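You operate a simulated robot arm through the tools that you are given. There is no shell and no other tool. Be economical: measure what you need, move in short steps, check, and stop when the job is done.

You run a simulated robot arm. Do the job below in one go: nothing can be reset, and whatever is moved stays where it is left.

Task
Take the green disc out of the outlet block and close it up again.
Fine: clamp it first, fingers clear; dome on the mat, disc into the rework bay, dome pressed back on; then open the clamp.

The check looks at the end state, three seconds after you hand in, the way a careful person would. Anything else that was tipped, shoved, dropped, spilled or broken makes it a failure.

Robot
A 7-joint arm with a two-finger parallel gripper, fixed in place. Base frame: the origin is at the foot of the arm, x ahead of it, y to its left, z up. Readings come in cm, rad, newtons and seconds.
With the tool pointing down near the work surface it reaches from about 30 to 70 cm from the base axis. Its first joint turns from -1.152 to 1.152 rad. Payload 1.57 kg.
Tool frame: the origin (TCP) lies between the finger pads and is the grasp point; the fingertips stand 3 cm ahead of it; z points along the fingers, y is the line along which they close. The gripper opens to 11 cm. The fingers are 2.4 cm wide and 1.2 cm thick; the gripper's body (4.8 by 11.2 cm) begins 7.8 cm behind the TCP.
Orientation is that of the tool frame in the base frame, as a unit quaternion [w, x, y, z]. With the fingers straight down and closing along the base's y, the tool's x points along the base's -x, its y along +y and its z along -z.

Tools
- The arm moves only by the tool drive_tool. Its argument "commands" is a list that holds one entry, the list of rows, each a list of 6 numbers: the shift along the tool's x, y, z in cm, then the turn, a rotation vector about the tool's x, y, z in rad. In form: [[[tx, ty, tz, wx, wy, wz], ...]]. A call has 1 to 8 rows; each row is the pose to reach, as a shift and turn from the pose commanded when the call began, along the tool's axes at that moment. "hand" is the opening, from 0 (shut) to 1 (fully open), set as the call begins (left out, the last holds). Rows are played at 5 a second. More than 5 cm and 0.15 rad between two rows, or a gripper value outside its range, and nothing of the call is played. A pose out of reach is approached as far as the arm can. The call stops where the force on the tool passes 40 N (or 10 N more than at its start, if that is more) or the arm is blocked; 0.2 s more then pass. Each finger travels about 10.8 cm/s and halts on what it meets, pressing with about 37 N; the grip force reading is that of the motor and also rises with nothing between the fingers. The clock runs only during rows and for 0.2 s after the last one: add rows that repeat a pose to give the fingers time. It gives the time, the measured TCP pose, the force on the tool (base axes), the opening and the grip force at its end, in the units of the frame above (readings bear some noise), with the torque about the TCP (base axes, N m) and any sound that the robot's microphone picked up.
- Cameras (640 x 400 px; columns grow to the right, rows downward): "scene" is fixed at [15.71, -39.3, 141.2]; the picture's right is [0.86, -0.51, 0.00], its down [-0.32, -0.54, -0.78] and it looks along [0.40, 0.67, -0.63] (base axes); focal length 375 px, centre (320, 200). "wrist" rides on the gripper at [7, 1.6, -14.1] in the tool frame; the picture's right is [-0.23, 0.97, 0.00], its down [-0.86, -0.20, -0.48] and it looks along [-0.47, -0.11, 0.88] (tool axes); focal length 222 px, centre (320, 200). There is no depth. A picture from a camera that has moved, and an enlarged one, comes with that camera's place and axes in the base frame and with its lens. The place of the scene camera against the robot may be out by one fixed shift of up to 1.8 cm in any direction.
- get_image(camera): a new picture of that camera. The clock stands still meanwhile.
- inspect(camera, box): a new picture of the part [left, top, right, bottom] of that camera's present view, enlarged. The clock stands still meanwhile.
- finish_job(): hands the job in; it is judged then, once.

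Go step by step. Nothing tells you positions but the pictures and the camera data: compare them with the known pose of the tool, close in by small moves and look again before you grip or let go. The budget is 120 turns and 76 pictures, counting those below and the enlarged ones. Unless the task says otherwise, let go and move clear before handing in, and close with one line.

The tools are called after "Call:" by a JSON object that holds its "api" and its "payload". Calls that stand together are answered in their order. drive_tool: Moves the arm, as the interface text tells. Its arguments: {"type":"object","properties":{"commands":{"type":"array","items":{"type":"array","items":{"type":"array","items":{"type":"number"}}}},"hand":{"type":"number"}},"required":["commands"]} The other tools are called the same way: get_image (camera) takes a picture; inspect (camera, box) takes an enlarged picture of a part of a camera's view; finish_job () hands the job in.

At the start:

```text
time: 0.0
tcp_pos: [36.41, -13.42, 108.83]
ee_rot: [-0.001, 0.0, 1.0, 0.0]
wrist_force: [-0.1, 0.3, 0.2]
moment: [-0.02, 0.02, 0.01]
opening: 11.01
gripper_force: 0.1
```

scene: 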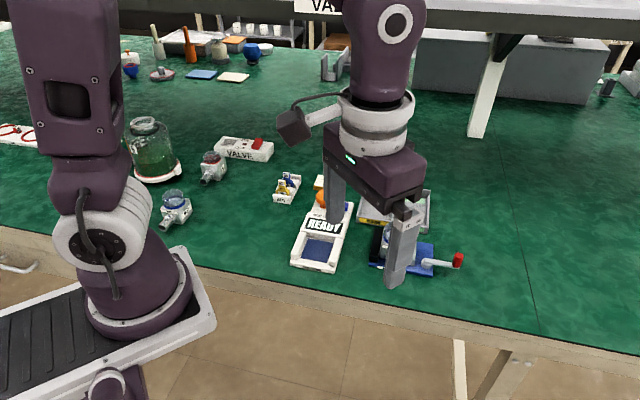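
wrist: 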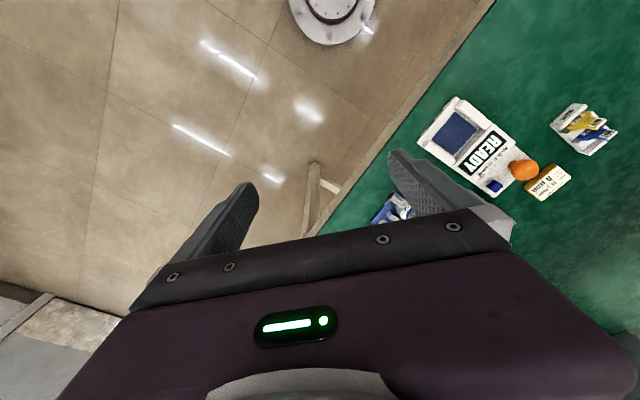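

I see a bench with several items: a READY board, a blue device with a red handle (probably the clamp), and glass-domed blocks to the left. I'll enlarge the views before moving.

Call:
{"api": "inspect", "payload": {"camera": "scene", "box": [260, 150, 480, 290]}}

Call:
{"api": "inspect", "payload": {"camera": "scene", "box": [110, 100, 310, 240]}}

```text
2.86 times, centred on (370, 220) of scene
camera zoom: at [15.71, -39.3, 141.2], right [0.86, -0.51, 0.0], down [-0.32, -0.54, -0.78], along [0.4, 0.67, -0.63], focal length 1070 px, centre (177, 143)
```

zoom: 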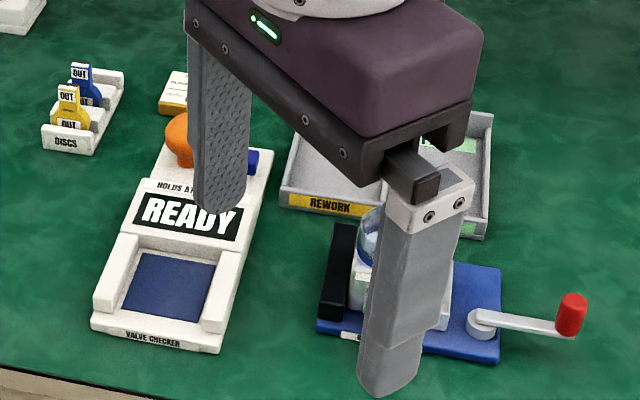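

```text
2.86 times, centred on (210, 170) of scene
camera zoom: at [15.71, -39.3, 141.2], right [0.86, -0.51, 0.0], down [-0.32, -0.54, -0.78], along [0.4, 0.67, -0.63], focal length 1070 px, centre (634, 286)
```

zoom: 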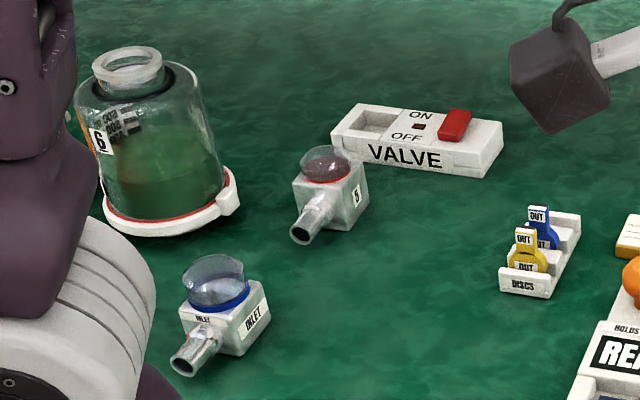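

The table top works out at about z≈85. I'll swing the gripper to the left (+y) so it stops hiding the clamp.

Call:
{"api": "drive_tool", "payload": {"commands": [[[-1, 4.5, -1, 0, 0, 0], [-2, 9, -2, 0, 0, 0], [-3, 13.5, -3, 0, 0, 0], [-3.5, 18, -3, 0, 0, 0], [-3.5, 22, -3, 0, 0, 0], [-3.5, 22, -3, 0, 0, 0]]]}}

Call:
{"api": "get_image", "payload": {"camera": "scene"}}

Call:
{"api": "get_image", "payload": {"camera": "wrist"}}

```text
time: 1.4
tcp_pos: [39.91, 8.46, 111.76]
ee_rot: [0.0, -0.001, 1.0, 0.0]
wrist_force: [-0.3, -0.9, -0.5]
moment: [0.02, 0.0, -0.02]
opening: 11.02
gripper_force: 0.0
```

```text
71 pictures are left
```

scene: 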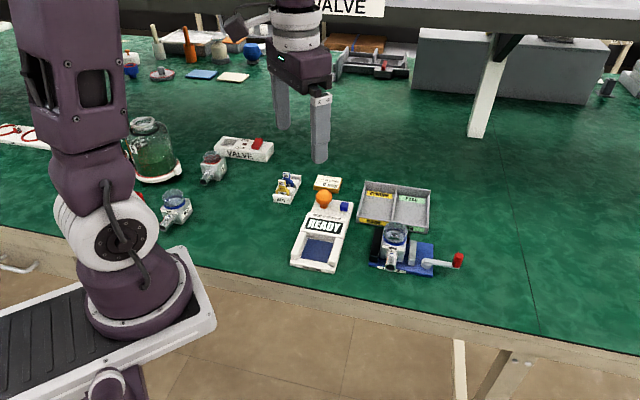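

```text
70 pictures are left
camera wrist: at [32.78, 10.14, 125.9], right [0.23, 0.97, 0.0], down [0.85, -0.2, 0.48], along [0.47, -0.11, -0.88], focal length 222 px, centre (320, 200)
```

wrist: 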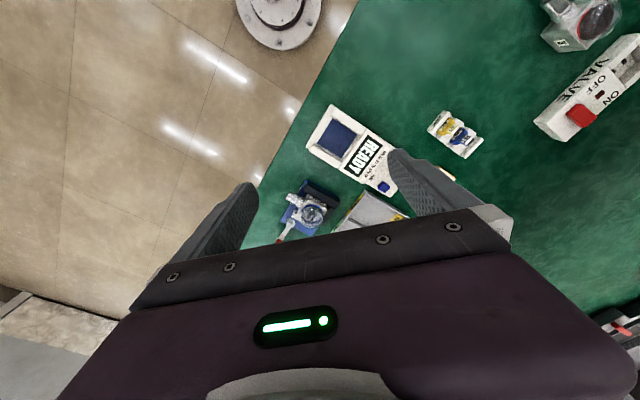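

Call:
{"api": "inspect", "payload": {"camera": "scene", "box": [350, 175, 478, 285]}}

Call:
{"api": "inspect", "payload": {"camera": "scene", "box": [260, 165, 370, 280]}}

Call:
{"api": "inspect", "payload": {"camera": "wrist", "box": [250, 150, 420, 260]}}

```text
3.64 times, centred on (414, 230) of scene
camera zoom: at [15.71, -39.3, 141.2], right [0.86, -0.51, 0.0], down [-0.32, -0.54, -0.78], along [0.4, 0.67, -0.63], focal length 1362 px, centre (-22, 91)
```

zoom: 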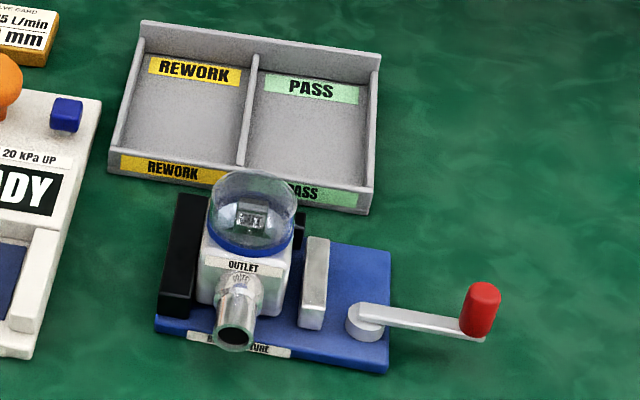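

```text
3.48 times, centred on (315, 222) of scene
camera zoom: at [15.71, -39.3, 141.2], right [0.86, -0.51, 0.0], down [-0.32, -0.54, -0.78], along [0.4, 0.67, -0.63], focal length 1303 px, centre (337, 122)
```

zoom: 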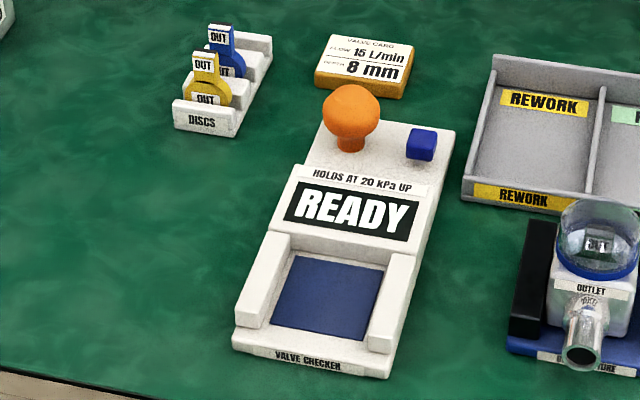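

```text
3.64 times, centred on (335, 205) of wrist
camera zoom: at [32.78, 10.14, 125.9], right [0.23, 0.97, 0.0], down [0.85, -0.2, 0.48], along [0.47, -0.11, -0.88], focal length 808 px, centre (266, 182)
```

zoom: 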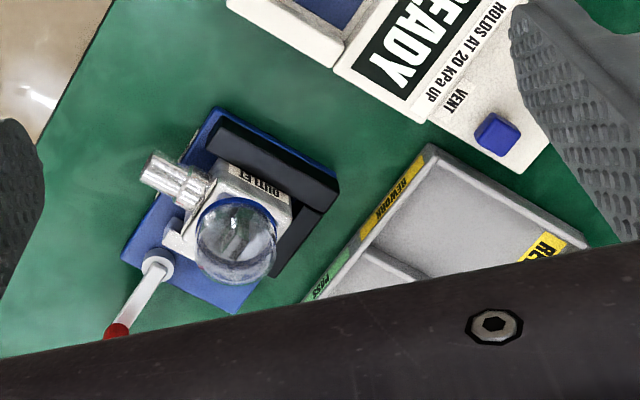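

The outlet block sits in the blue fixture, between a fixed black jaw and a moving grey jaw. A lever with a red knob drives the grey jaw. I'll move the camera closer, above the fixture.

Call:
{"api": "drive_tool", "payload": {"commands": [[[-4, -2, 1, 0, 0, 0], [-8, -4, 3, 0, 0, 0], [-12, -6, 5, 0, 0, 0], [-16, -8, 7, 0, 0, 0], [-20, -10, 8, 0, 0, 0], [-20, -10, 8, 0, 0, 0]]]}}

Call:
{"api": "get_image", "payload": {"camera": "wrist"}}

Call:
{"api": "get_image", "payload": {"camera": "scene"}}

```text
time: 2.8
tcp_pos: [59.9, -1.48, 103.72]
ee_rot: [-0.001, 0.0, 1.0, 0.0]
wrist_force: [-0.3, -0.5, -0.7]
moment: [0.01, 0.04, -0.03]
opening: 11.0
gripper_force: 0.0
```

```text
66 pictures are left
camera wrist: at [52.86, 0.07, 117.88], right [0.23, 0.97, 0.0], down [0.86, -0.2, 0.48], along [0.47, -0.11, -0.88], focal length 222 px, centre (320, 200)
```

wrist: 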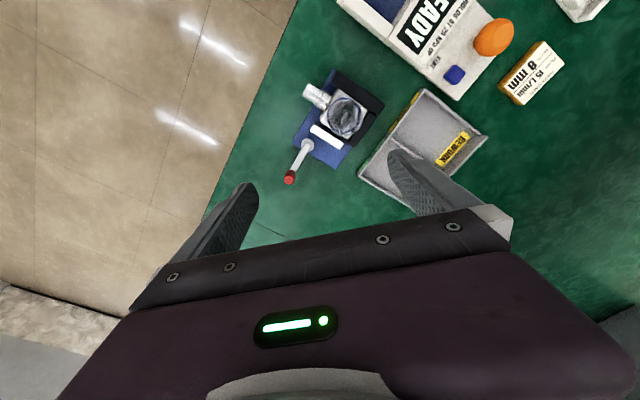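

```text
65 pictures are left
```

scene: 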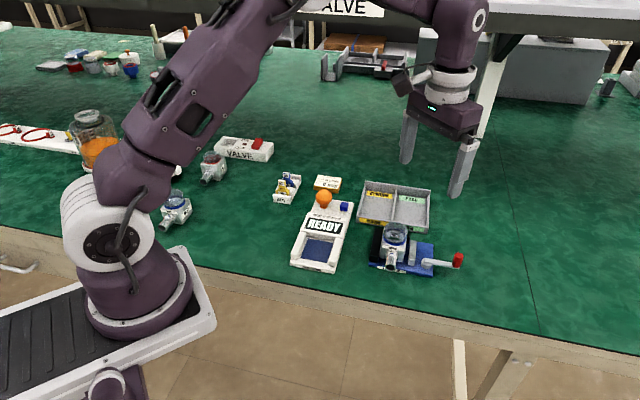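

Call:
{"api": "inspect", "payload": {"camera": "wrist", "box": [260, 60, 400, 200]}}

```text
2.86 times, centred on (330, 130) of wrist
camera zoom: at [52.86, 0.07, 117.88], right [0.23, 0.97, 0.0], down [0.86, -0.2, 0.48], along [0.47, -0.11, -0.88], focal length 635 px, centre (291, 400)
```

zoom: 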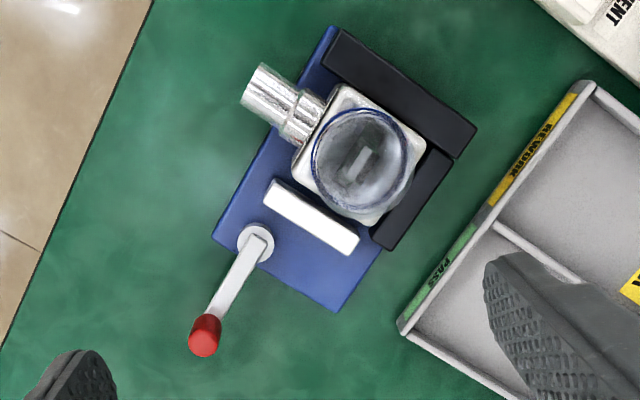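

Call:
{"api": "drive_tool", "payload": {"commands": [[[0, -2, 4, 0, 0, 0], [0, -4, 8, 0, 0, 0], [0, -4, 10, 0, 0, 0], [0, -4, 10, 0, 0, 0]]]}}

Call:
{"api": "get_image", "payload": {"camera": "wrist"}}

Call:
{"api": "inspect", "payload": {"camera": "scene", "box": [350, 150, 490, 285]}}

```text
time: 3.8
tcp_pos: [59.87, -5.5, 93.76]
ee_rot: [0.0, 0.0, 1.0, 0.001]
wrist_force: [0.1, -0.3, 0.5]
moment: [-0.01, 0.01, -0.02]
opening: 11.01
gripper_force: 0.0
```

```text
63 pictures are left
camera wrist: at [52.7, -3.96, 107.84], right [0.23, 0.97, 0.0], down [0.86, -0.2, 0.48], along [0.47, -0.11, -0.88], focal length 222 px, centre (320, 200)
```

wrist: 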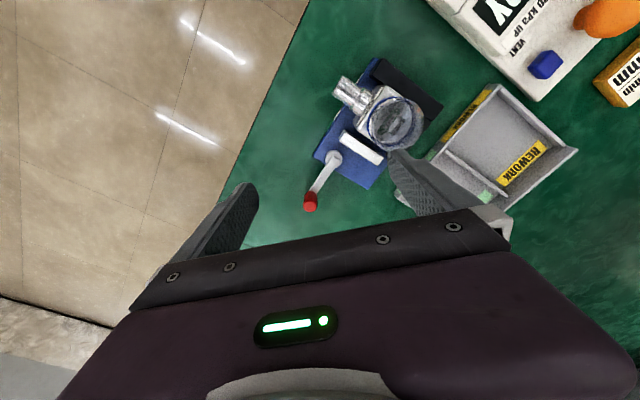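

```text
2.96 times, centred on (420, 218) of scene
camera zoom: at [15.71, -39.3, 141.2], right [0.86, -0.51, 0.0], down [-0.32, -0.54, -0.78], along [0.4, 0.67, -0.63], focal length 1110 px, centre (24, 148)
```

zoom: 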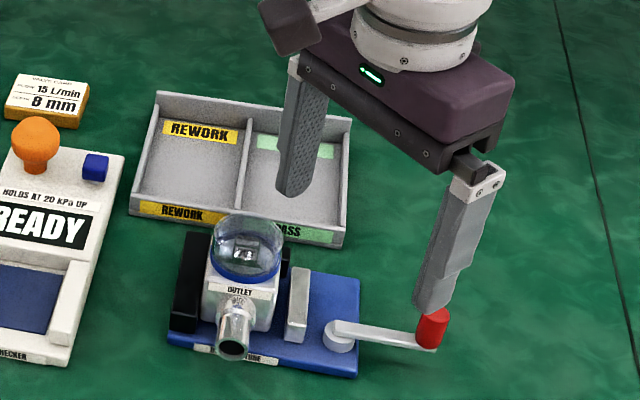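

Call:
{"api": "inspect", "payload": {"camera": "wrist", "box": [285, 50, 445, 215]}}

```text
2.42 times, centred on (365, 132) of wrist
camera zoom: at [52.7, -3.96, 107.84], right [0.23, 0.97, 0.0], down [0.86, -0.2, 0.48], along [0.47, -0.11, -0.88], focal length 538 px, centre (211, 364)
```

zoom: 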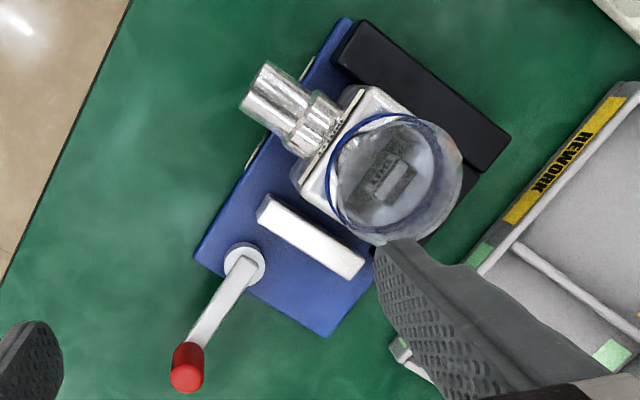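

The knob comes out near (66.9,-8.6,82), the hub near (62.1,-4.4), and the jaw runs at about 45°. I'll shut the fingers, turn the tool 45° and stand off on the outer side of the knob, still up high.

Call:
{"api": "drive_tool", "payload": {"commands": [[[-0.7, -1.1, 0, 0, 0, 0.13], [-1.4, -2.2, 0, 0, 0, 0.26], [-2.1, -3.3, 0, 0, 0, 0.39], [-2.8, -4.4, 0, 0, 0, 0.52], [-3.5, -5.5, 0, 0, 0, 0.65], [-4.2, -6.3, 0, 0, 0, 0.785], [-4.2, -6.3, 4, 0, 0, 0.785], [-4.2, -6.3, 4, 0, 0, 0.785]]], "hand": 0}}

Call:
{"api": "get_image", "payload": {"camera": "wrist"}}

Call:
{"api": "inspect", "payload": {"camera": "scene", "box": [350, 150, 490, 285]}}

```text
time: 5.6
tcp_pos: [64.04, -11.93, 89.81]
ee_rot: [0.0, 0.382, 0.924, 0.0]
wrist_force: [0.3, -0.2, 0.1]
moment: [-0.02, -0.01, -0.02]
opening: 0.0
gripper_force: 21.7
```

```text
60 pictures are left
camera wrist: at [60.18, -5.76, 103.91], right [0.85, 0.53, 0.0], down [0.46, -0.75, 0.48], along [0.25, -0.41, -0.88], focal length 222 px, centre (320, 200)
```

wrist: 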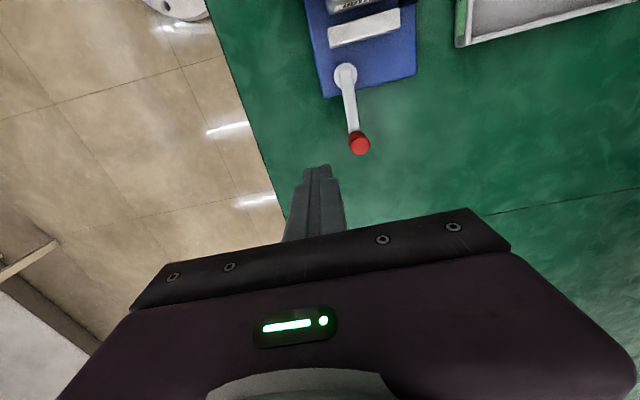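

```text
2.96 times, centred on (420, 218) of scene
camera zoom: at [15.71, -39.3, 141.2], right [0.86, -0.51, 0.0], down [-0.32, -0.54, -0.78], along [0.4, 0.67, -0.63], focal length 1110 px, centre (24, 148)
```

zoom: 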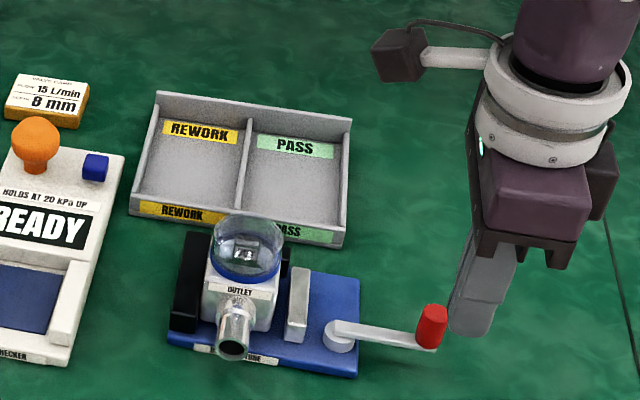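

Call:
{"api": "drive_tool", "payload": {"commands": [[[0.4, -0.3, 2.5, 0, 0, 0], [0.4, -0.3, 5, 0, 0, 0], [0.4, -0.3, 6.8, 0, 0, 0], [0.4, -0.3, 6.8, 0, 0, 0]]]}}

Call:
{"api": "get_image", "payload": {"camera": "wrist"}}

Call:
{"api": "inspect", "payload": {"camera": "scene", "box": [390, 205, 490, 285]}}

```text
time: 6.6
tcp_pos: [63.56, -11.71, 82.96]
ee_rot: [-0.001, 0.383, 0.924, 0.0]
wrist_force: [0.0, -0.3, 0.0]
moment: [0.01, -0.01, 0.03]
opening: 0.0
gripper_force: 21.9
```

```text
58 pictures are left
camera wrist: at [59.7, -5.68, 97.13], right [0.85, 0.53, 0.0], down [0.46, -0.75, 0.48], along [0.25, -0.41, -0.88], focal length 222 px, centre (320, 200)
```

wrist: 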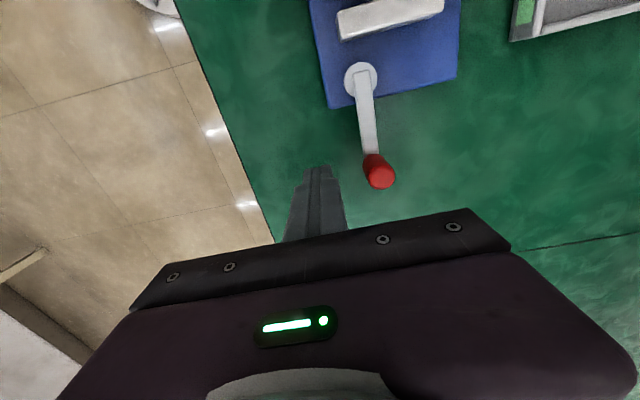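

```text
5.00 times, centred on (440, 245) of scene
camera zoom: at [15.71, -39.3, 141.2], right [0.86, -0.51, 0.0], down [-0.32, -0.54, -0.78], along [0.4, 0.67, -0.63], focal length 1873 px, centre (-280, -25)
```

zoom: 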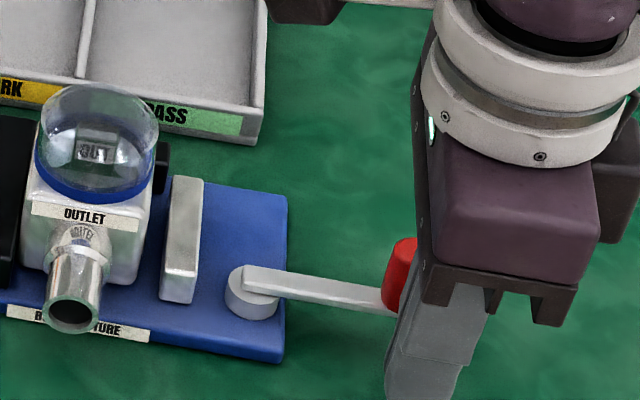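

The fist is beside the knob at knob height. I'll push it gently along the arc and watch the force.

Call:
{"api": "drive_tool", "payload": {"commands": [[[0, 1.2, 0, 0, 0, 0], [-0.06, 2.14, 0, 0, 0, 0], [-0.2, 2.6, 0, 0, 0, -0.075], [-0.3, 3.1, 0, 0, 0, -0.15], [-0.36, 3.6, 0, 0, 0, -0.225], [-0.4, 4.09, 0, 0, 0, -0.3], [-0.4, 4.09, 0, 0, 0, -0.3]]]}}

Call:
{"api": "get_image", "payload": {"camera": "wrist"}}

```text
time: 7.5
tcp_pos: [65.34, -10.44, 82.9]
ee_rot: [-0.006, 0.332, 0.943, -0.006]
wrist_force: [-7.3, -6.7, 0.6]
moment: [0.04, -0.05, 0.04]
opening: 0.0
gripper_force: 21.4
stopped in row 4: the force on the tool passed its limit at 46 N (the readings are from after the stop); the commanded pose is now the measured one
```

```text
56 pictures are left
camera wrist: at [60.95, -4.78, 97.07], right [0.79, 0.62, -0.02], down [0.55, -0.69, 0.48], along [0.28, -0.38, -0.88], focal length 222 px, centre (320, 200)
```

wrist: 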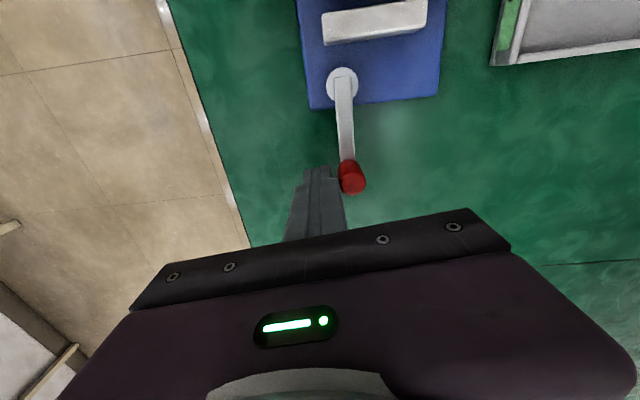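

The lever won't go that way (46 N and no movement), so it must swing the other way. I'll back off, rise, and place the slightly opened fingers over the knob.

Call:
{"api": "drive_tool", "payload": {"commands": [[[0, -0.7, 0, 0, 0, 0], [0, -0.7, -3, 0, 0, 0.05], [0, -0.7, -6, 0, 0, 0.1], [0, 1, -6, 0, 0, 0.1], [0, 2.2, -6, 0, 0, 0.1], [0, 2.2, -6, 0, 0, 0.1]]], "hand": 0}}

Call:
{"api": "drive_tool", "payload": {"commands": [[[0, 0, 0, 0, 0, 0], [0, 0, 0, 0, 0, 0]]], "hand": 0.32}}

Call:
{"api": "get_image", "payload": {"camera": "wrist"}}

```text
time: 8.9
tcp_pos: [66.72, -8.57, 88.93]
ee_rot: [-0.004, 0.378, 0.926, -0.006]
wrist_force: [0.2, 0.0, 0.4]
moment: [0.02, -0.03, 0.05]
opening: 0.0
gripper_force: 21.4
```

```text
time: 9.6
tcp_pos: [66.75, -8.57, 88.92]
ee_rot: [-0.005, 0.378, 0.926, -0.005]
wrist_force: [0.5, -0.1, 0.5]
moment: [0.02, -0.03, 0.02]
opening: 3.53
gripper_force: 0.0
```

```text
55 pictures are left
camera wrist: at [63.0, -2.5, 103.09], right [0.84, 0.54, -0.01], down [0.48, -0.74, 0.48], along [0.25, -0.41, -0.88], focal length 222 px, centre (320, 200)
```

wrist: 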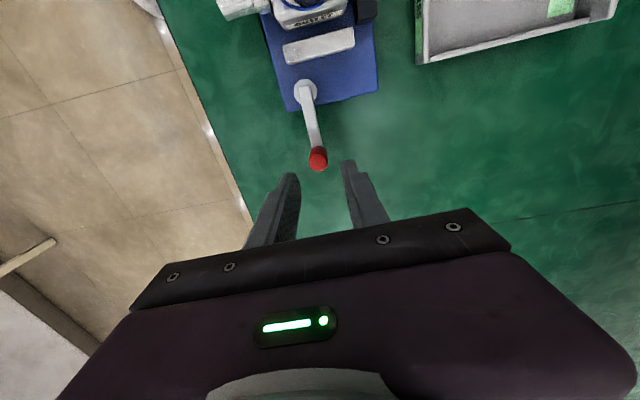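

Call:
{"api": "drive_tool", "payload": {"commands": [[[0.15, 0, 2, 0, 0, 0], [0.15, 0, 4, 0, 0, 0], [0.15, 0, 5.9, 0, 0, 0], [0.15, 0, 5.9, 0, 0, 0]]]}}

Call:
{"api": "drive_tool", "payload": {"commands": [[[0, 0, 0, 0, 0, 0], [0, 0, 0, 0, 0, 0]]], "hand": 0.24}}

Call:
{"api": "get_image", "payload": {"camera": "wrist"}}

```text
time: 10.6
tcp_pos: [66.48, -8.47, 83.09]
ee_rot: [-0.005, 0.378, 0.926, -0.006]
wrist_force: [-0.2, 0.3, 0.0]
moment: [0.0, -0.01, 0.01]
opening: 3.52
gripper_force: 0.0
```

```text
time: 11.2
tcp_pos: [66.6, -8.53, 83.18]
ee_rot: [-0.005, 0.378, 0.926, -0.005]
wrist_force: [0.4, 0.6, 0.1]
moment: [-0.02, 0.0, -0.02]
opening: 2.63
gripper_force: 0.0
```

```text
54 pictures are left
camera wrist: at [62.88, -2.4, 97.18], right [0.84, 0.54, -0.01], down [0.48, -0.74, 0.48], along [0.25, -0.41, -0.88], focal length 222 px, centre (320, 200)
```

wrist: 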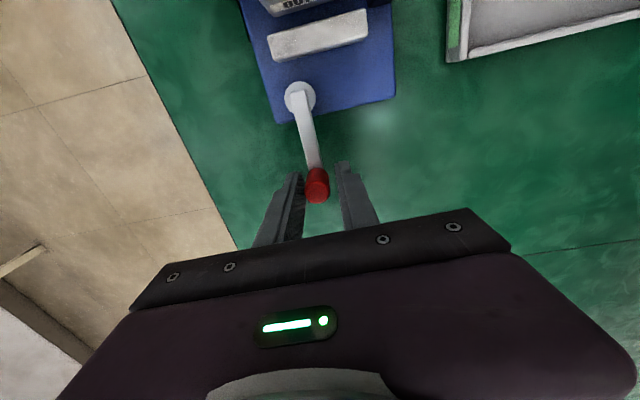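

The knob now sits between the fingers. I'll sweep it clockwise along the arc.

Call:
{"api": "drive_tool", "payload": {"commands": [[[0, -0.8, 0, 0, 0, 0.05], [0, -1.5, 0, 0, 0, 0.15], [0.18, -2.4, 0, 0, 0, 0.3], [0.58, -3.3, 0, 0, 0, 0.45], [0.58, -3.3, 0, 0, 0, 0.45]]]}}

Call:
{"api": "get_image", "payload": {"camera": "wrist"}}

```text
time: 12.3
tcp_pos: [63.83, -10.5, 83.09]
ee_rot: [-0.004, 0.576, 0.817, -0.008]
wrist_force: [0.9, 0.4, 0.0]
moment: [0.0, -0.03, -0.02]
opening: 2.72
gripper_force: 0.5
```

```text
53 pictures are left
camera wrist: at [63.14, -3.31, 97.12], right [0.99, 0.11, -0.01], down [0.11, -0.87, 0.48], along [0.04, -0.48, -0.88], focal length 222 px, centre (320, 200)
```

wrist: 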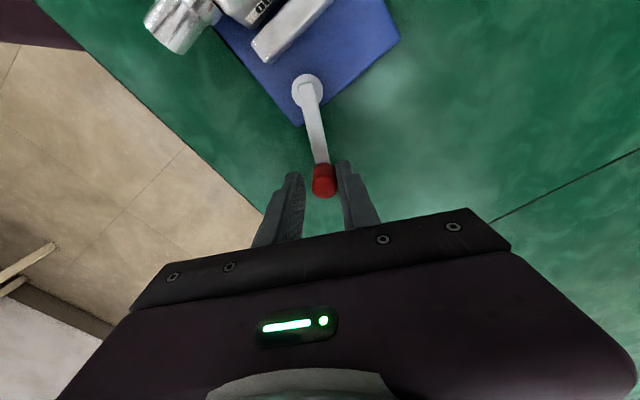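

Call:
{"api": "drive_tool", "payload": {"commands": [[[0.1, -0.95, 0, 0, 0, 0.15], [0.45, -1.85, 0, 0, 0, 0.3], [0.9, -2.7, 0, 0, 0, 0.45], [1.42, -3.49, 0, 0, 0, 0.6], [2.07, -4.18, 0, 0, 0, 0.75], [2.07, -4.18, 0, 0, 0, 0.75]]]}}

Call:
{"api": "get_image", "payload": {"camera": "wrist"}}

Call:
{"api": "inspect", "payload": {"camera": "scene", "box": [350, 175, 478, 285]}}

```text
time: 13.8
tcp_pos: [59.28, -9.95, 83.13]
ee_rot: [-0.001, 0.835, 0.55, -0.006]
wrist_force: [0.9, -1.4, 0.3]
moment: [0.01, -0.03, 0.02]
opening: 2.75
gripper_force: 0.6
```

```text
52 pictures are left
camera wrist: at [63.58, -4.09, 97.15], right [0.8, -0.59, -0.01], down [-0.51, -0.7, 0.49], along [-0.3, -0.39, -0.87], focal length 222 px, centre (320, 200)
```

wrist: 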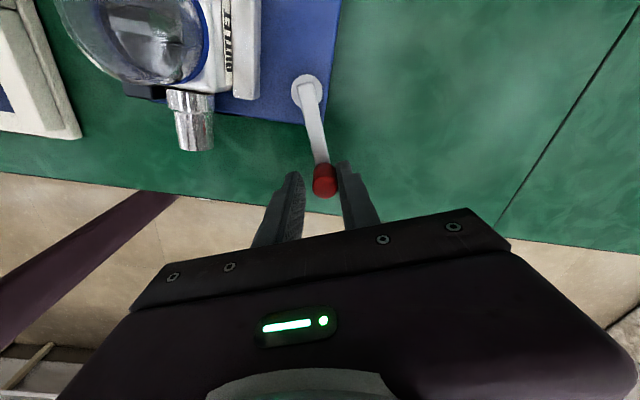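

```text
3.64 times, centred on (414, 230) of scene
camera zoom: at [15.71, -39.3, 141.2], right [0.86, -0.51, 0.0], down [-0.32, -0.54, -0.78], along [0.4, 0.67, -0.63], focal length 1362 px, centre (-22, 91)
```

zoom: 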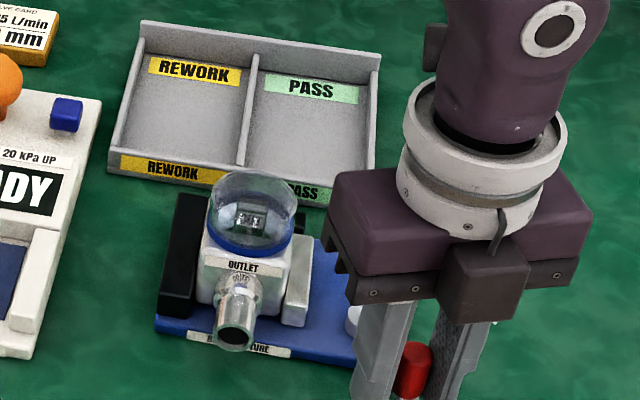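

The jaw has closed up to the block. I'll keep sweeping until the lever seats.

Call:
{"api": "drive_tool", "payload": {"commands": [[[0.1, -0.95, 0, 0, 0, 0.15], [0.42, -1.85, 0, 0, 0, 0.3], [0.8, -2.6, 0, 0, 0, 0.43], [0.8, -2.6, 0, 0, 0, 0.43]]]}}

Call:
{"api": "get_image", "payload": {"camera": "wrist"}}

```text
time: 14.6
tcp_pos: [57.8, -8.77, 83.38]
ee_rot: [0.01, 0.932, 0.362, 0.0]
wrist_force: [22.4, -21.3, -4.3]
moment: [0.36, -0.14, -0.22]
opening: 5.28
gripper_force: 14.9
stopped in row 4: the force on the tool passed its limit at 41 N (the readings are from after the stop); the commanded pose is now the measured one
```

```text
50 pictures are left
camera wrist: at [63.89, -5.06, 97.51], right [0.49, -0.87, 0.02], down [-0.77, -0.42, 0.48], along [-0.41, -0.25, -0.88], focal length 222 px, centre (320, 200)
```

wrist: 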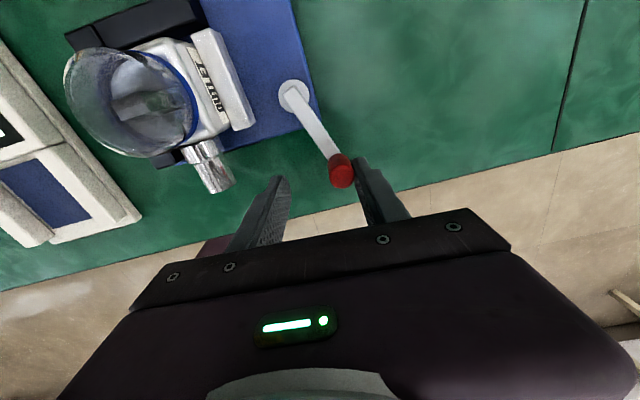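

The lever stopped hard with the jaw on the block. I'll ease off, lift clear and check that it holds.

Call:
{"api": "drive_tool", "payload": {"commands": [[[0, 0.8, 0, 0, 0, -0.05], [0, 1.2, 0, 0, 0, -0.1], [0, 1.2, 0, 0, 0, -0.1]]], "hand": 0.45}}

Call:
{"api": "drive_tool", "payload": {"commands": [[[0, 0, -3, 0, 0, 0], [0, 0, -7, 0, 0, 0], [0, 0, -9, 0, 0, 0], [0, 0, -9, 0, 0, 0]]]}}

Call:
{"api": "get_image", "payload": {"camera": "wrist"}}

Call:
{"api": "inspect", "payload": {"camera": "scene", "box": [350, 175, 478, 285]}}

```text
time: 15.4
tcp_pos: [58.28, -9.06, 83.23]
ee_rot: [0.004, 0.912, 0.41, -0.004]
wrist_force: [0.3, 0.2, 0.2]
moment: [-0.02, -0.02, -0.01]
opening: 4.95
gripper_force: 0.1
```

```text
time: 16.4
tcp_pos: [58.34, -9.12, 92.28]
ee_rot: [0.006, 0.913, 0.408, -0.002]
wrist_force: [0.0, 0.7, -0.4]
moment: [-0.01, -0.03, -0.01]
opening: 4.97
gripper_force: 0.1
```

```text
49 pictures are left
camera wrist: at [64.17, -4.88, 106.44], right [0.57, -0.82, 0.01], down [-0.72, -0.5, 0.49], along [-0.39, -0.29, -0.87], focal length 222 px, centre (320, 200)
```

wrist: 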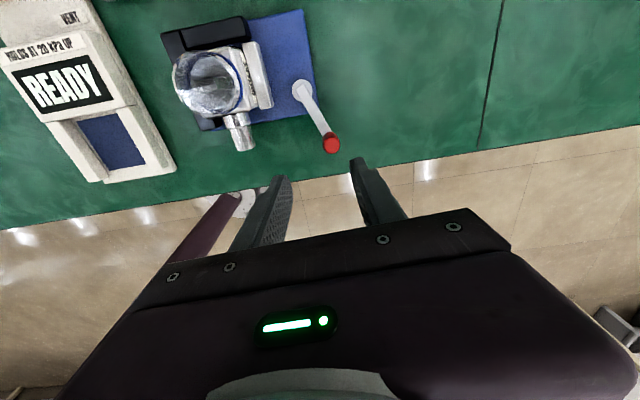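

```text
3.64 times, centred on (414, 230) of scene
camera zoom: at [15.71, -39.3, 141.2], right [0.86, -0.51, 0.0], down [-0.32, -0.54, -0.78], along [0.4, 0.67, -0.63], focal length 1362 px, centre (-22, 91)
```

zoom: 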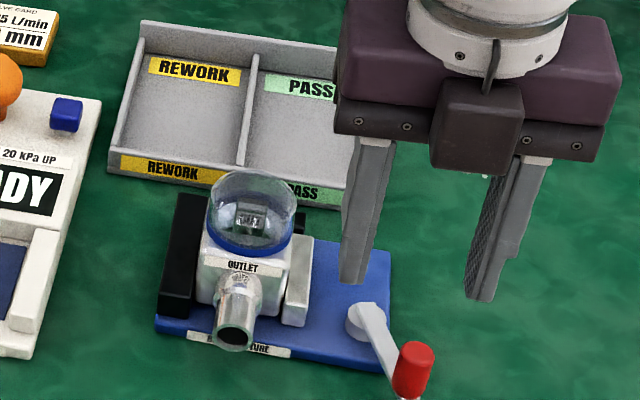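

The clamp holds. Next is the dome: I'll rise, unwind the wrist and go above it.

Call:
{"api": "drive_tool", "payload": {"commands": [[[1.1, -1, -2, 0, 0, -0.14], [2.2, -2, -4, 0, 0, -0.28], [3.3, -3, -5, 0, 0, -0.42], [4.4, -4, -5, 0, 0, -0.56], [5.5, -5, -5, 0, 0, -0.7], [6.6, -6, -5, 0, 0, -0.84], [7.6, -6.7, -5, 0, 0, -0.98], [8.6, -7.45, -5, 0, 0, -1.12]]], "hand": 1}}

Call:
{"api": "drive_tool", "payload": {"commands": [[[0, 0, 0, 0, 0, -0.14], [0, 0, 0, 0, 0, -0.28], [0, 0, 0, 0, 0, -0.4], [0, 0, 0, 0, 0, -0.4]]]}}

Call:
{"api": "get_image", "payload": {"camera": "wrist"}}

Call:
{"api": "inspect", "payload": {"camera": "wrist", "box": [240, 60, 400, 200]}}

```text
time: 18.2
tcp_pos: [58.49, 2.26, 97.17]
ee_rot: [0.004, 0.555, 0.832, -0.006]
wrist_force: [-1.0, 0.5, -0.8]
moment: [0.01, 0.02, 0.01]
opening: 11.01
gripper_force: 0.1
```

```text
time: 19.2
tcp_pos: [58.49, 2.24, 97.21]
ee_rot: [0.001, 0.379, 0.925, -0.006]
wrist_force: [0.1, 0.5, 0.3]
moment: [0.0, 0.0, 0.02]
opening: 11.02
gripper_force: 0.0
```

```text
47 pictures are left
camera wrist: at [54.63, 8.46, 111.24], right [0.85, 0.53, -0.01], down [0.47, -0.74, 0.49], along [0.25, -0.42, -0.87], focal length 222 px, centre (320, 200)
```

wrist: 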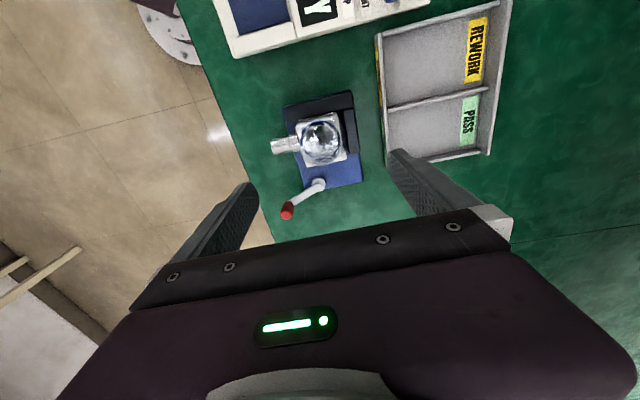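

```text
2.86 times, centred on (320, 130) of wrist
camera zoom: at [54.63, 8.46, 111.24], right [0.85, 0.53, -0.01], down [0.47, -0.74, 0.49], along [0.25, -0.42, -0.87], focal length 635 px, centre (320, 400)
```

zoom: 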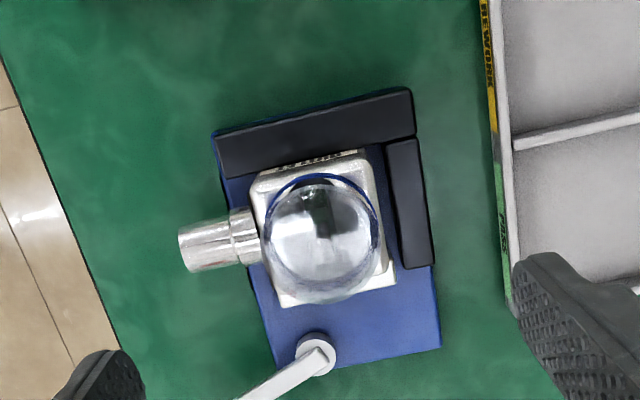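

Dome centre is about (58.35, 2.0), with its blue ring near z≈82.5 and the black jaw tops near 80.5. I'll lower the open fingers around the dome in stages.

Call:
{"api": "drive_tool", "payload": {"commands": [[[-0.07, -0.27, 3, -0.01, 0.006, 0], [-0.07, -0.27, 6, -0.01, 0.006, 0], [-0.07, -0.27, 9, -0.01, 0.006, 0], [-0.07, -0.27, 10.2, -0.01, 0.006, 0], [-0.07, -0.27, 10.2, -0.01, 0.006, 0]]], "hand": 0.75}}

Call:
{"api": "get_image", "payload": {"camera": "wrist"}}

Call:
{"api": "inspect", "payload": {"camera": "scene", "box": [350, 185, 450, 280]}}

```text
time: 20.4
tcp_pos: [58.45, 1.87, 87.03]
ee_rot: [0.001, 0.38, 0.925, 0.0]
wrist_force: [-0.7, -0.1, 0.1]
moment: [-0.01, 0.0, 0.02]
opening: 8.25
gripper_force: 0.3
```

```text
45 pictures are left
camera wrist: at [54.54, 7.94, 101.15], right [0.85, 0.53, 0.0], down [0.47, -0.74, 0.48], along [0.26, -0.41, -0.88], focal length 222 px, centre (320, 200)
```

wrist: 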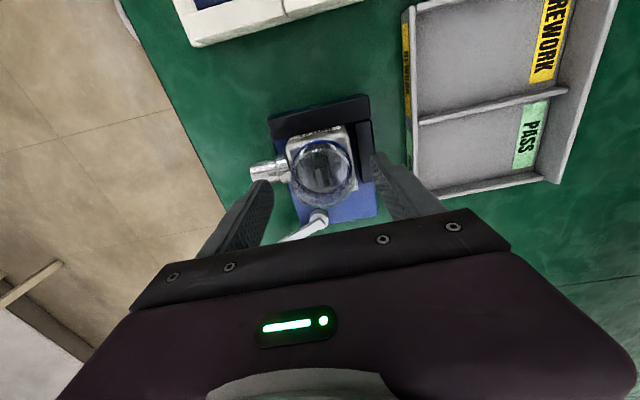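

```text
4.21 times, centred on (400, 232) of scene
camera zoom: at [15.71, -39.3, 141.2], right [0.86, -0.51, 0.0], down [-0.32, -0.54, -0.78], along [0.4, 0.67, -0.63], focal length 1578 px, centre (-17, 63)
```

zoom: 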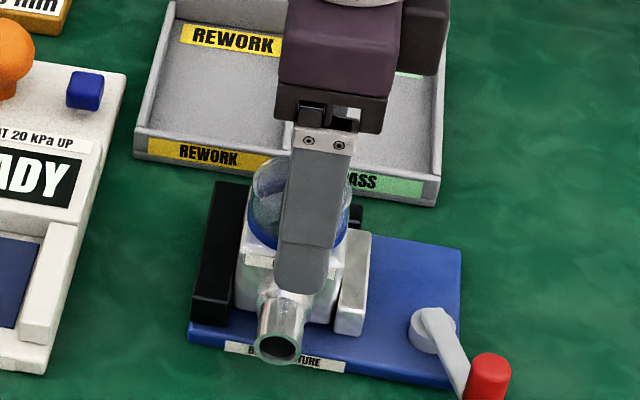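

Call:
{"api": "drive_tool", "payload": {"commands": [[[0.3, 0.15, 0.6, 0, 0, 0], [0.3, 0.15, 1.5, 0, 0, 0], [0.3, 0.15, 1.5, 0, 0, 0]]], "hand": 0.65}}

Call:
{"api": "inspect", "payload": {"camera": "wrist", "box": [230, 90, 410, 250]}}

Call:
{"api": "inspect", "payload": {"camera": "scene", "box": [350, 185, 450, 280]}}

```text
time: 21.2
tcp_pos: [58.38, 2.21, 85.53]
ee_rot: [0.001, 0.38, 0.925, 0.0]
wrist_force: [-0.3, 0.3, 0.3]
moment: [0.02, -0.05, 0.03]
opening: 7.14
gripper_force: 0.0
```

```text
2.50 times, centred on (320, 170) of wrist
camera zoom: at [54.42, 8.25, 99.62], right [0.85, 0.53, 0.0], down [0.47, -0.74, 0.48], along [0.26, -0.41, -0.88], focal length 555 px, centre (320, 275)
```

zoom: 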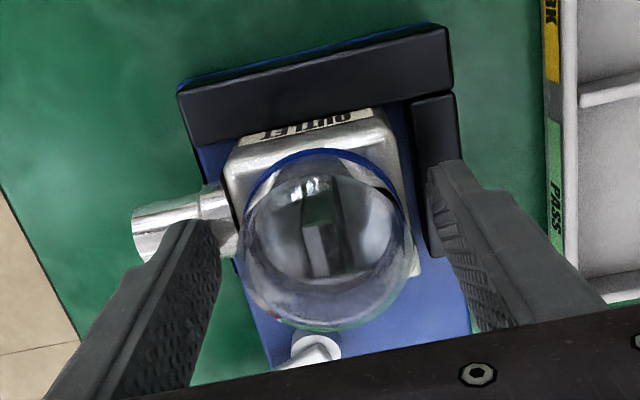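

```text
4.21 times, centred on (400, 232) of scene
camera zoom: at [15.71, -39.3, 141.2], right [0.86, -0.51, 0.0], down [-0.32, -0.54, -0.78], along [0.4, 0.67, -0.63], focal length 1578 px, centre (-17, 63)
```

zoom: 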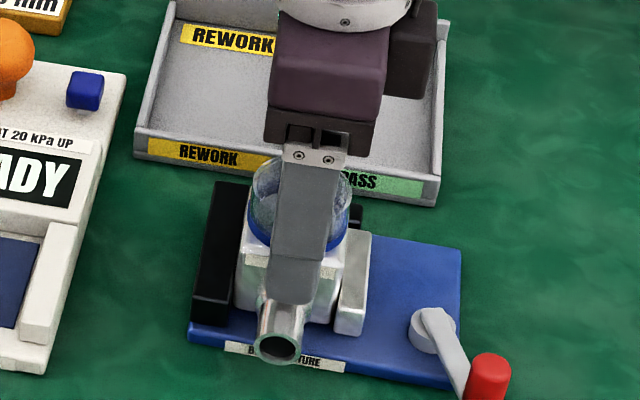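

Re-triangulating puts the block top near z≈84, higher than I thought, so the fingertips are below it. I'll rise so they meet the dome ring instead of the block.

Call:
{"api": "drive_tool", "payload": {"commands": [[[0, 0, -1, 0, 0, 0], [0, 0, -1.9, 0, 0, 0], [0, 0, -1.9, 0, 0, 0]]], "hand": 0.52}}

Call:
{"api": "inspect", "payload": {"camera": "wrist", "box": [230, 90, 410, 250]}}

Call:
{"api": "inspect", "payload": {"camera": "scene", "box": [370, 200, 430, 260]}}

```text
time: 22.0
tcp_pos: [58.2, 2.21, 87.46]
ee_rot: [0.0, 0.38, 0.925, 0.0]
wrist_force: [0.3, 0.0, 0.4]
moment: [0.02, 0.02, -0.01]
opening: 5.71
gripper_force: 0.1
```

```text
2.50 times, centred on (320, 170) of wrist
camera zoom: at [54.38, 8.25, 101.53], right [0.85, 0.53, 0.0], down [0.47, -0.74, 0.48], along [0.26, -0.41, -0.88], focal length 555 px, centre (320, 275)
```

zoom: 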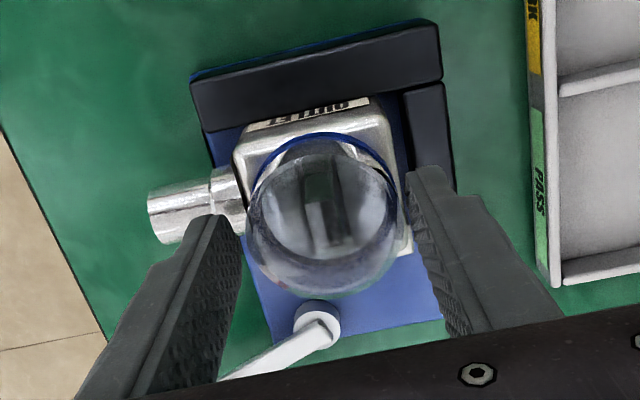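

```text
6.67 times, centred on (400, 230) of scene
camera zoom: at [15.71, -39.3, 141.2], right [0.86, -0.51, 0.0], down [-0.32, -0.54, -0.78], along [0.4, 0.67, -0.63], focal length 2498 px, centre (-213, 0)
```

zoom: 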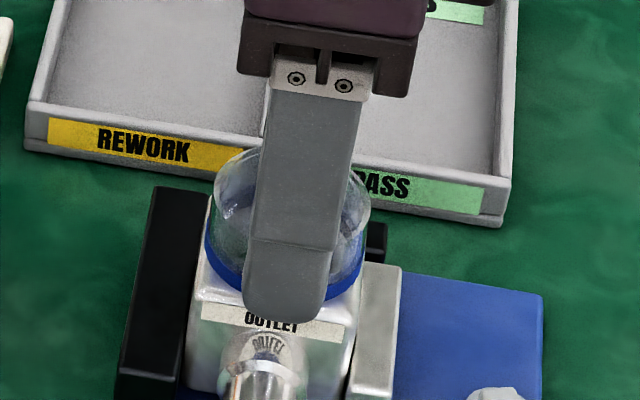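

Call:
{"api": "drive_tool", "payload": {"commands": [[[0.1, 0, 0.15, 0, 0, 0], [0.1, 0, 0.15, 0, 0, 0], [0.1, 0, 0.15, 0, 0, 0], [0.1, 0, 0.15, 0, 0, 0]]], "hand": 0.38}}

Call:
{"api": "inspect", "payload": {"camera": "wrist", "box": [230, 90, 410, 250]}}

```text
time: 23.0
tcp_pos: [58.39, 2.25, 87.42]
ee_rot: [0.004, 0.38, 0.925, 0.0]
wrist_force: [10.9, 3.8, 31.4]
moment: [0.0, -0.12, -0.02]
opening: 5.13
gripper_force: 37.2
```

```text
2.50 times, centred on (320, 170) of wrist
camera zoom: at [54.36, 8.32, 101.5], right [0.85, 0.53, 0.01], down [0.46, -0.74, 0.48], along [0.26, -0.41, -0.88], focal length 555 px, centre (320, 275)
```

zoom: 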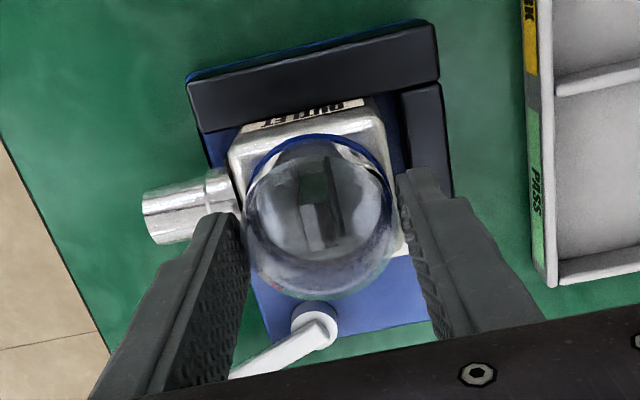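

The upward force suggests the tips may be riding on the block's edge. I'll open slightly, rise a little and grip again.

Call:
{"api": "drive_tool", "payload": {"commands": [[[0, 0, 0, 0, 0, 0], [0, 0, -0.4, 0, 0, 0], [0, 0, -0.4, 0, 0, 0]]], "hand": 0.52}}

Call:
{"api": "drive_tool", "payload": {"commands": [[[0, 0, 0, 0, 0, 0], [0, 0, 0, 0, 0, 0], [0, 0, 0, 0, 0, 0]]], "hand": 0.38}}

Call:
{"api": "inspect", "payload": {"camera": "scene", "box": [370, 200, 430, 260]}}

```text
time: 23.8
tcp_pos: [58.18, 2.42, 87.58]
ee_rot: [0.001, 0.38, 0.925, 0.0]
wrist_force: [0.8, 0.5, 0.4]
moment: [0.01, -0.01, 0.03]
opening: 5.72
gripper_force: 0.0
```

```text
time: 24.6
tcp_pos: [58.38, 2.4, 87.66]
ee_rot: [0.001, 0.38, 0.925, -0.001]
wrist_force: [0.2, 1.6, -2.6]
moment: [0.0, 0.03, -0.02]
opening: 5.1
gripper_force: 37.0
```

```text
6.67 times, centred on (400, 230) of scene
camera zoom: at [15.71, -39.3, 141.2], right [0.86, -0.51, 0.0], down [-0.32, -0.54, -0.78], along [0.4, 0.67, -0.63], focal length 2498 px, centre (-213, 0)
```

zoom: 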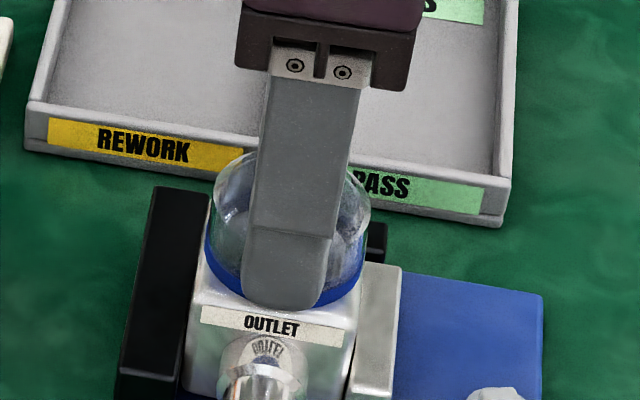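

The dome is held cleanly at 5.1 cm. I'll pull straight up.

Call:
{"api": "drive_tool", "payload": {"commands": [[[0, 0, -0.4, 0, 0, 0], [0, 0, -0.8, 0, 0, 0], [0, 0, -1.2, 0, 0, 0], [0, 0, -2, 0, 0, 0], [0, 0, -3, 0, 0, 0], [0, 0, -3, 0, 0, 0]]]}}

Call:
{"api": "inspect", "payload": {"camera": "scene", "box": [360, 180, 440, 260]}}

```text
time: 26.0
tcp_pos: [58.23, 2.36, 90.6]
ee_rot: [0.001, 0.38, 0.925, -0.001]
wrist_force: [-0.4, -0.5, -0.1]
moment: [-0.01, -0.02, 0.01]
opening: 5.12
gripper_force: 36.9
heard: snap
```

```text
5.00 times, centred on (400, 220) of scene
camera zoom: at [15.71, -39.3, 141.2], right [0.86, -0.51, 0.0], down [-0.32, -0.54, -0.78], along [0.4, 0.67, -0.63], focal length 1873 px, centre (-80, 100)
```

zoom: 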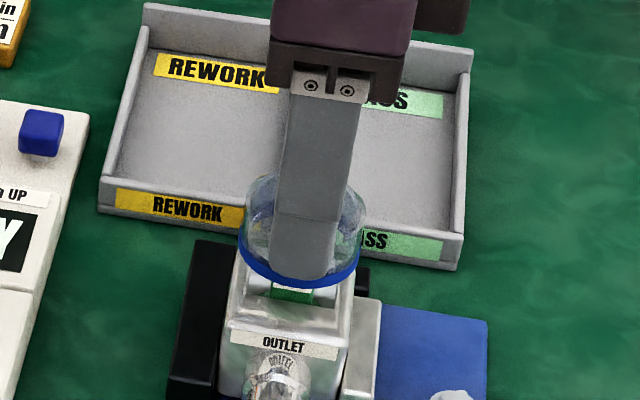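

The dome came off with a snap, and the green disc shows inside. I'll raise it and carry it to the clear mat to the left of the checker, around (39, 28).

Call:
{"api": "drive_tool", "payload": {"commands": [[[0, 0, -3, 0, 0, 0], [0, 0, -6, 0, 0, 0], [3, 0.5, -6, 0, 0, 0], [6.5, 1, -6, 0, 0, 0], [10, 1.5, -6, 0, 0, 0], [13.5, 2, -6, 0, 0, 0], [17, 2.5, -6, 0, 0, 0], [20, 3, -6, 0, 0, 0]]]}}

Call:
{"api": "drive_tool", "payload": {"commands": [[[3, 0.5, 0, 0, 0, 0], [6, 1, 0, 0, 0, 0], [9, 1.4, 1, 0, 0, 0], [11.65, 1.7, 3, 0, 0, 0], [11.65, 1.7, 5, 0, 0, 0], [11.65, 1.7, 7, 0, 0, 0], [11.65, 1.7, 7, 0, 0, 0]]]}}

Call:
{"api": "get_image", "payload": {"camera": "wrist"}}

Call:
{"api": "get_image", "payload": {"camera": "scene"}}

```text
time: 27.8
tcp_pos: [46.2, 18.54, 96.65]
ee_rot: [0.002, 0.38, 0.925, -0.001]
wrist_force: [-0.2, -0.1, -0.7]
moment: [-0.05, 0.0, -0.02]
opening: 5.07
gripper_force: 37.0
```

```text
time: 29.4
tcp_pos: [38.92, 27.82, 89.58]
ee_rot: [0.001, 0.38, 0.925, -0.001]
wrist_force: [-0.9, -0.2, -0.6]
moment: [0.0, 0.02, 0.0]
opening: 5.1
gripper_force: 37.6
```

```text
36 pictures are left
camera wrist: at [35.09, 33.9, 103.69], right [0.85, 0.53, 0.0], down [0.47, -0.74, 0.48], along [0.26, -0.41, -0.88], focal length 222 px, centre (320, 200)
```

wrist: 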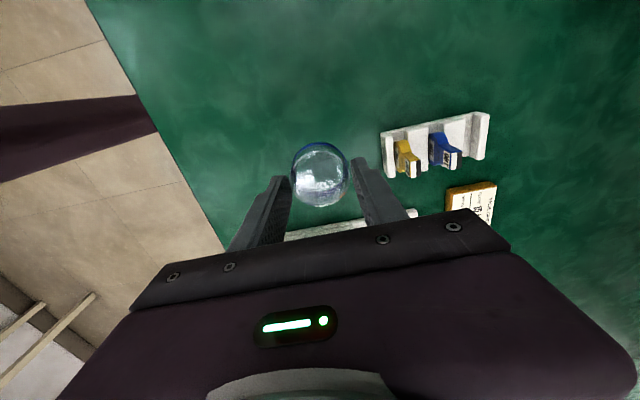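

```text
35 pictures are left
```

scene: 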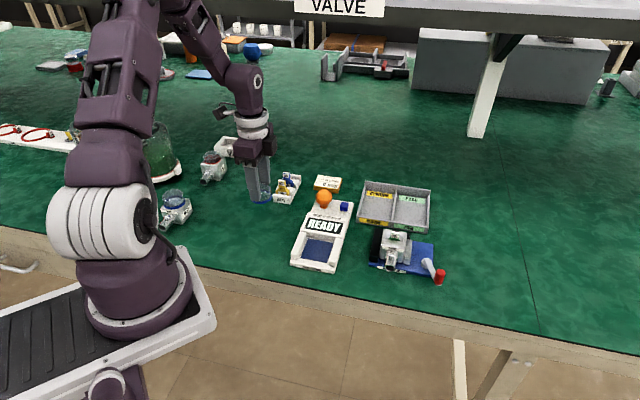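

The spot is clear by about 10 cm on each side. I'll lower until contact.

Call:
{"api": "drive_tool", "payload": {"commands": [[[0, 0, 2.5, 0, 0, 0], [0, 0, 5, 0, 0, 0], [0, 0, 7, 0, 0, 0], [0, 0, 7.8, 0, 0, 0], [0, 0, 8.1, 0, 0, 0], [0, 0, 8.4, 0, 0, 0], [0, 0, 8.7, 0, 0, 0], [0, 0, 8.7, 0, 0, 0]]]}}

Call:
{"api": "inspect", "payload": {"camera": "scene", "box": [220, 160, 300, 230]}}

```text
time: 30.4
tcp_pos: [39.03, 27.89, 82.49]
ee_rot: [0.0, 0.38, 0.925, 0.0]
wrist_force: [-5.1, -3.9, 15.9]
moment: [-0.09, 0.14, -0.02]
opening: 5.12
gripper_force: 36.9
stopped in row 4: the force on the tool passed its limit at 49 N (the readings are from after the stop); the commanded pose is now the measured one
```

```text
5.71 times, centred on (260, 195) of scene
camera zoom: at [15.68, -39.32, 141.2], right [0.86, -0.51, 0.0], down [-0.32, -0.54, -0.78], along [0.4, 0.67, -0.63], focal length 2141 px, centre (663, 229)
```

zoom: 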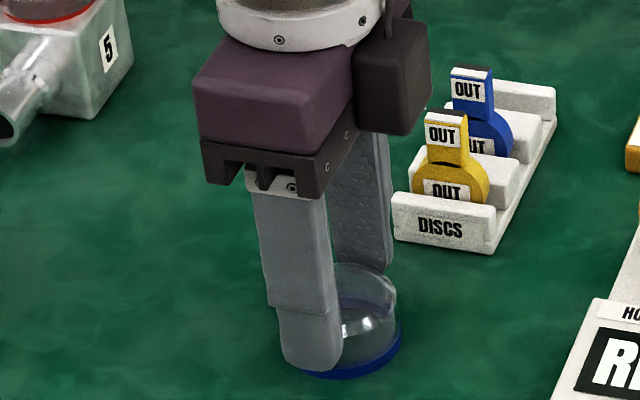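

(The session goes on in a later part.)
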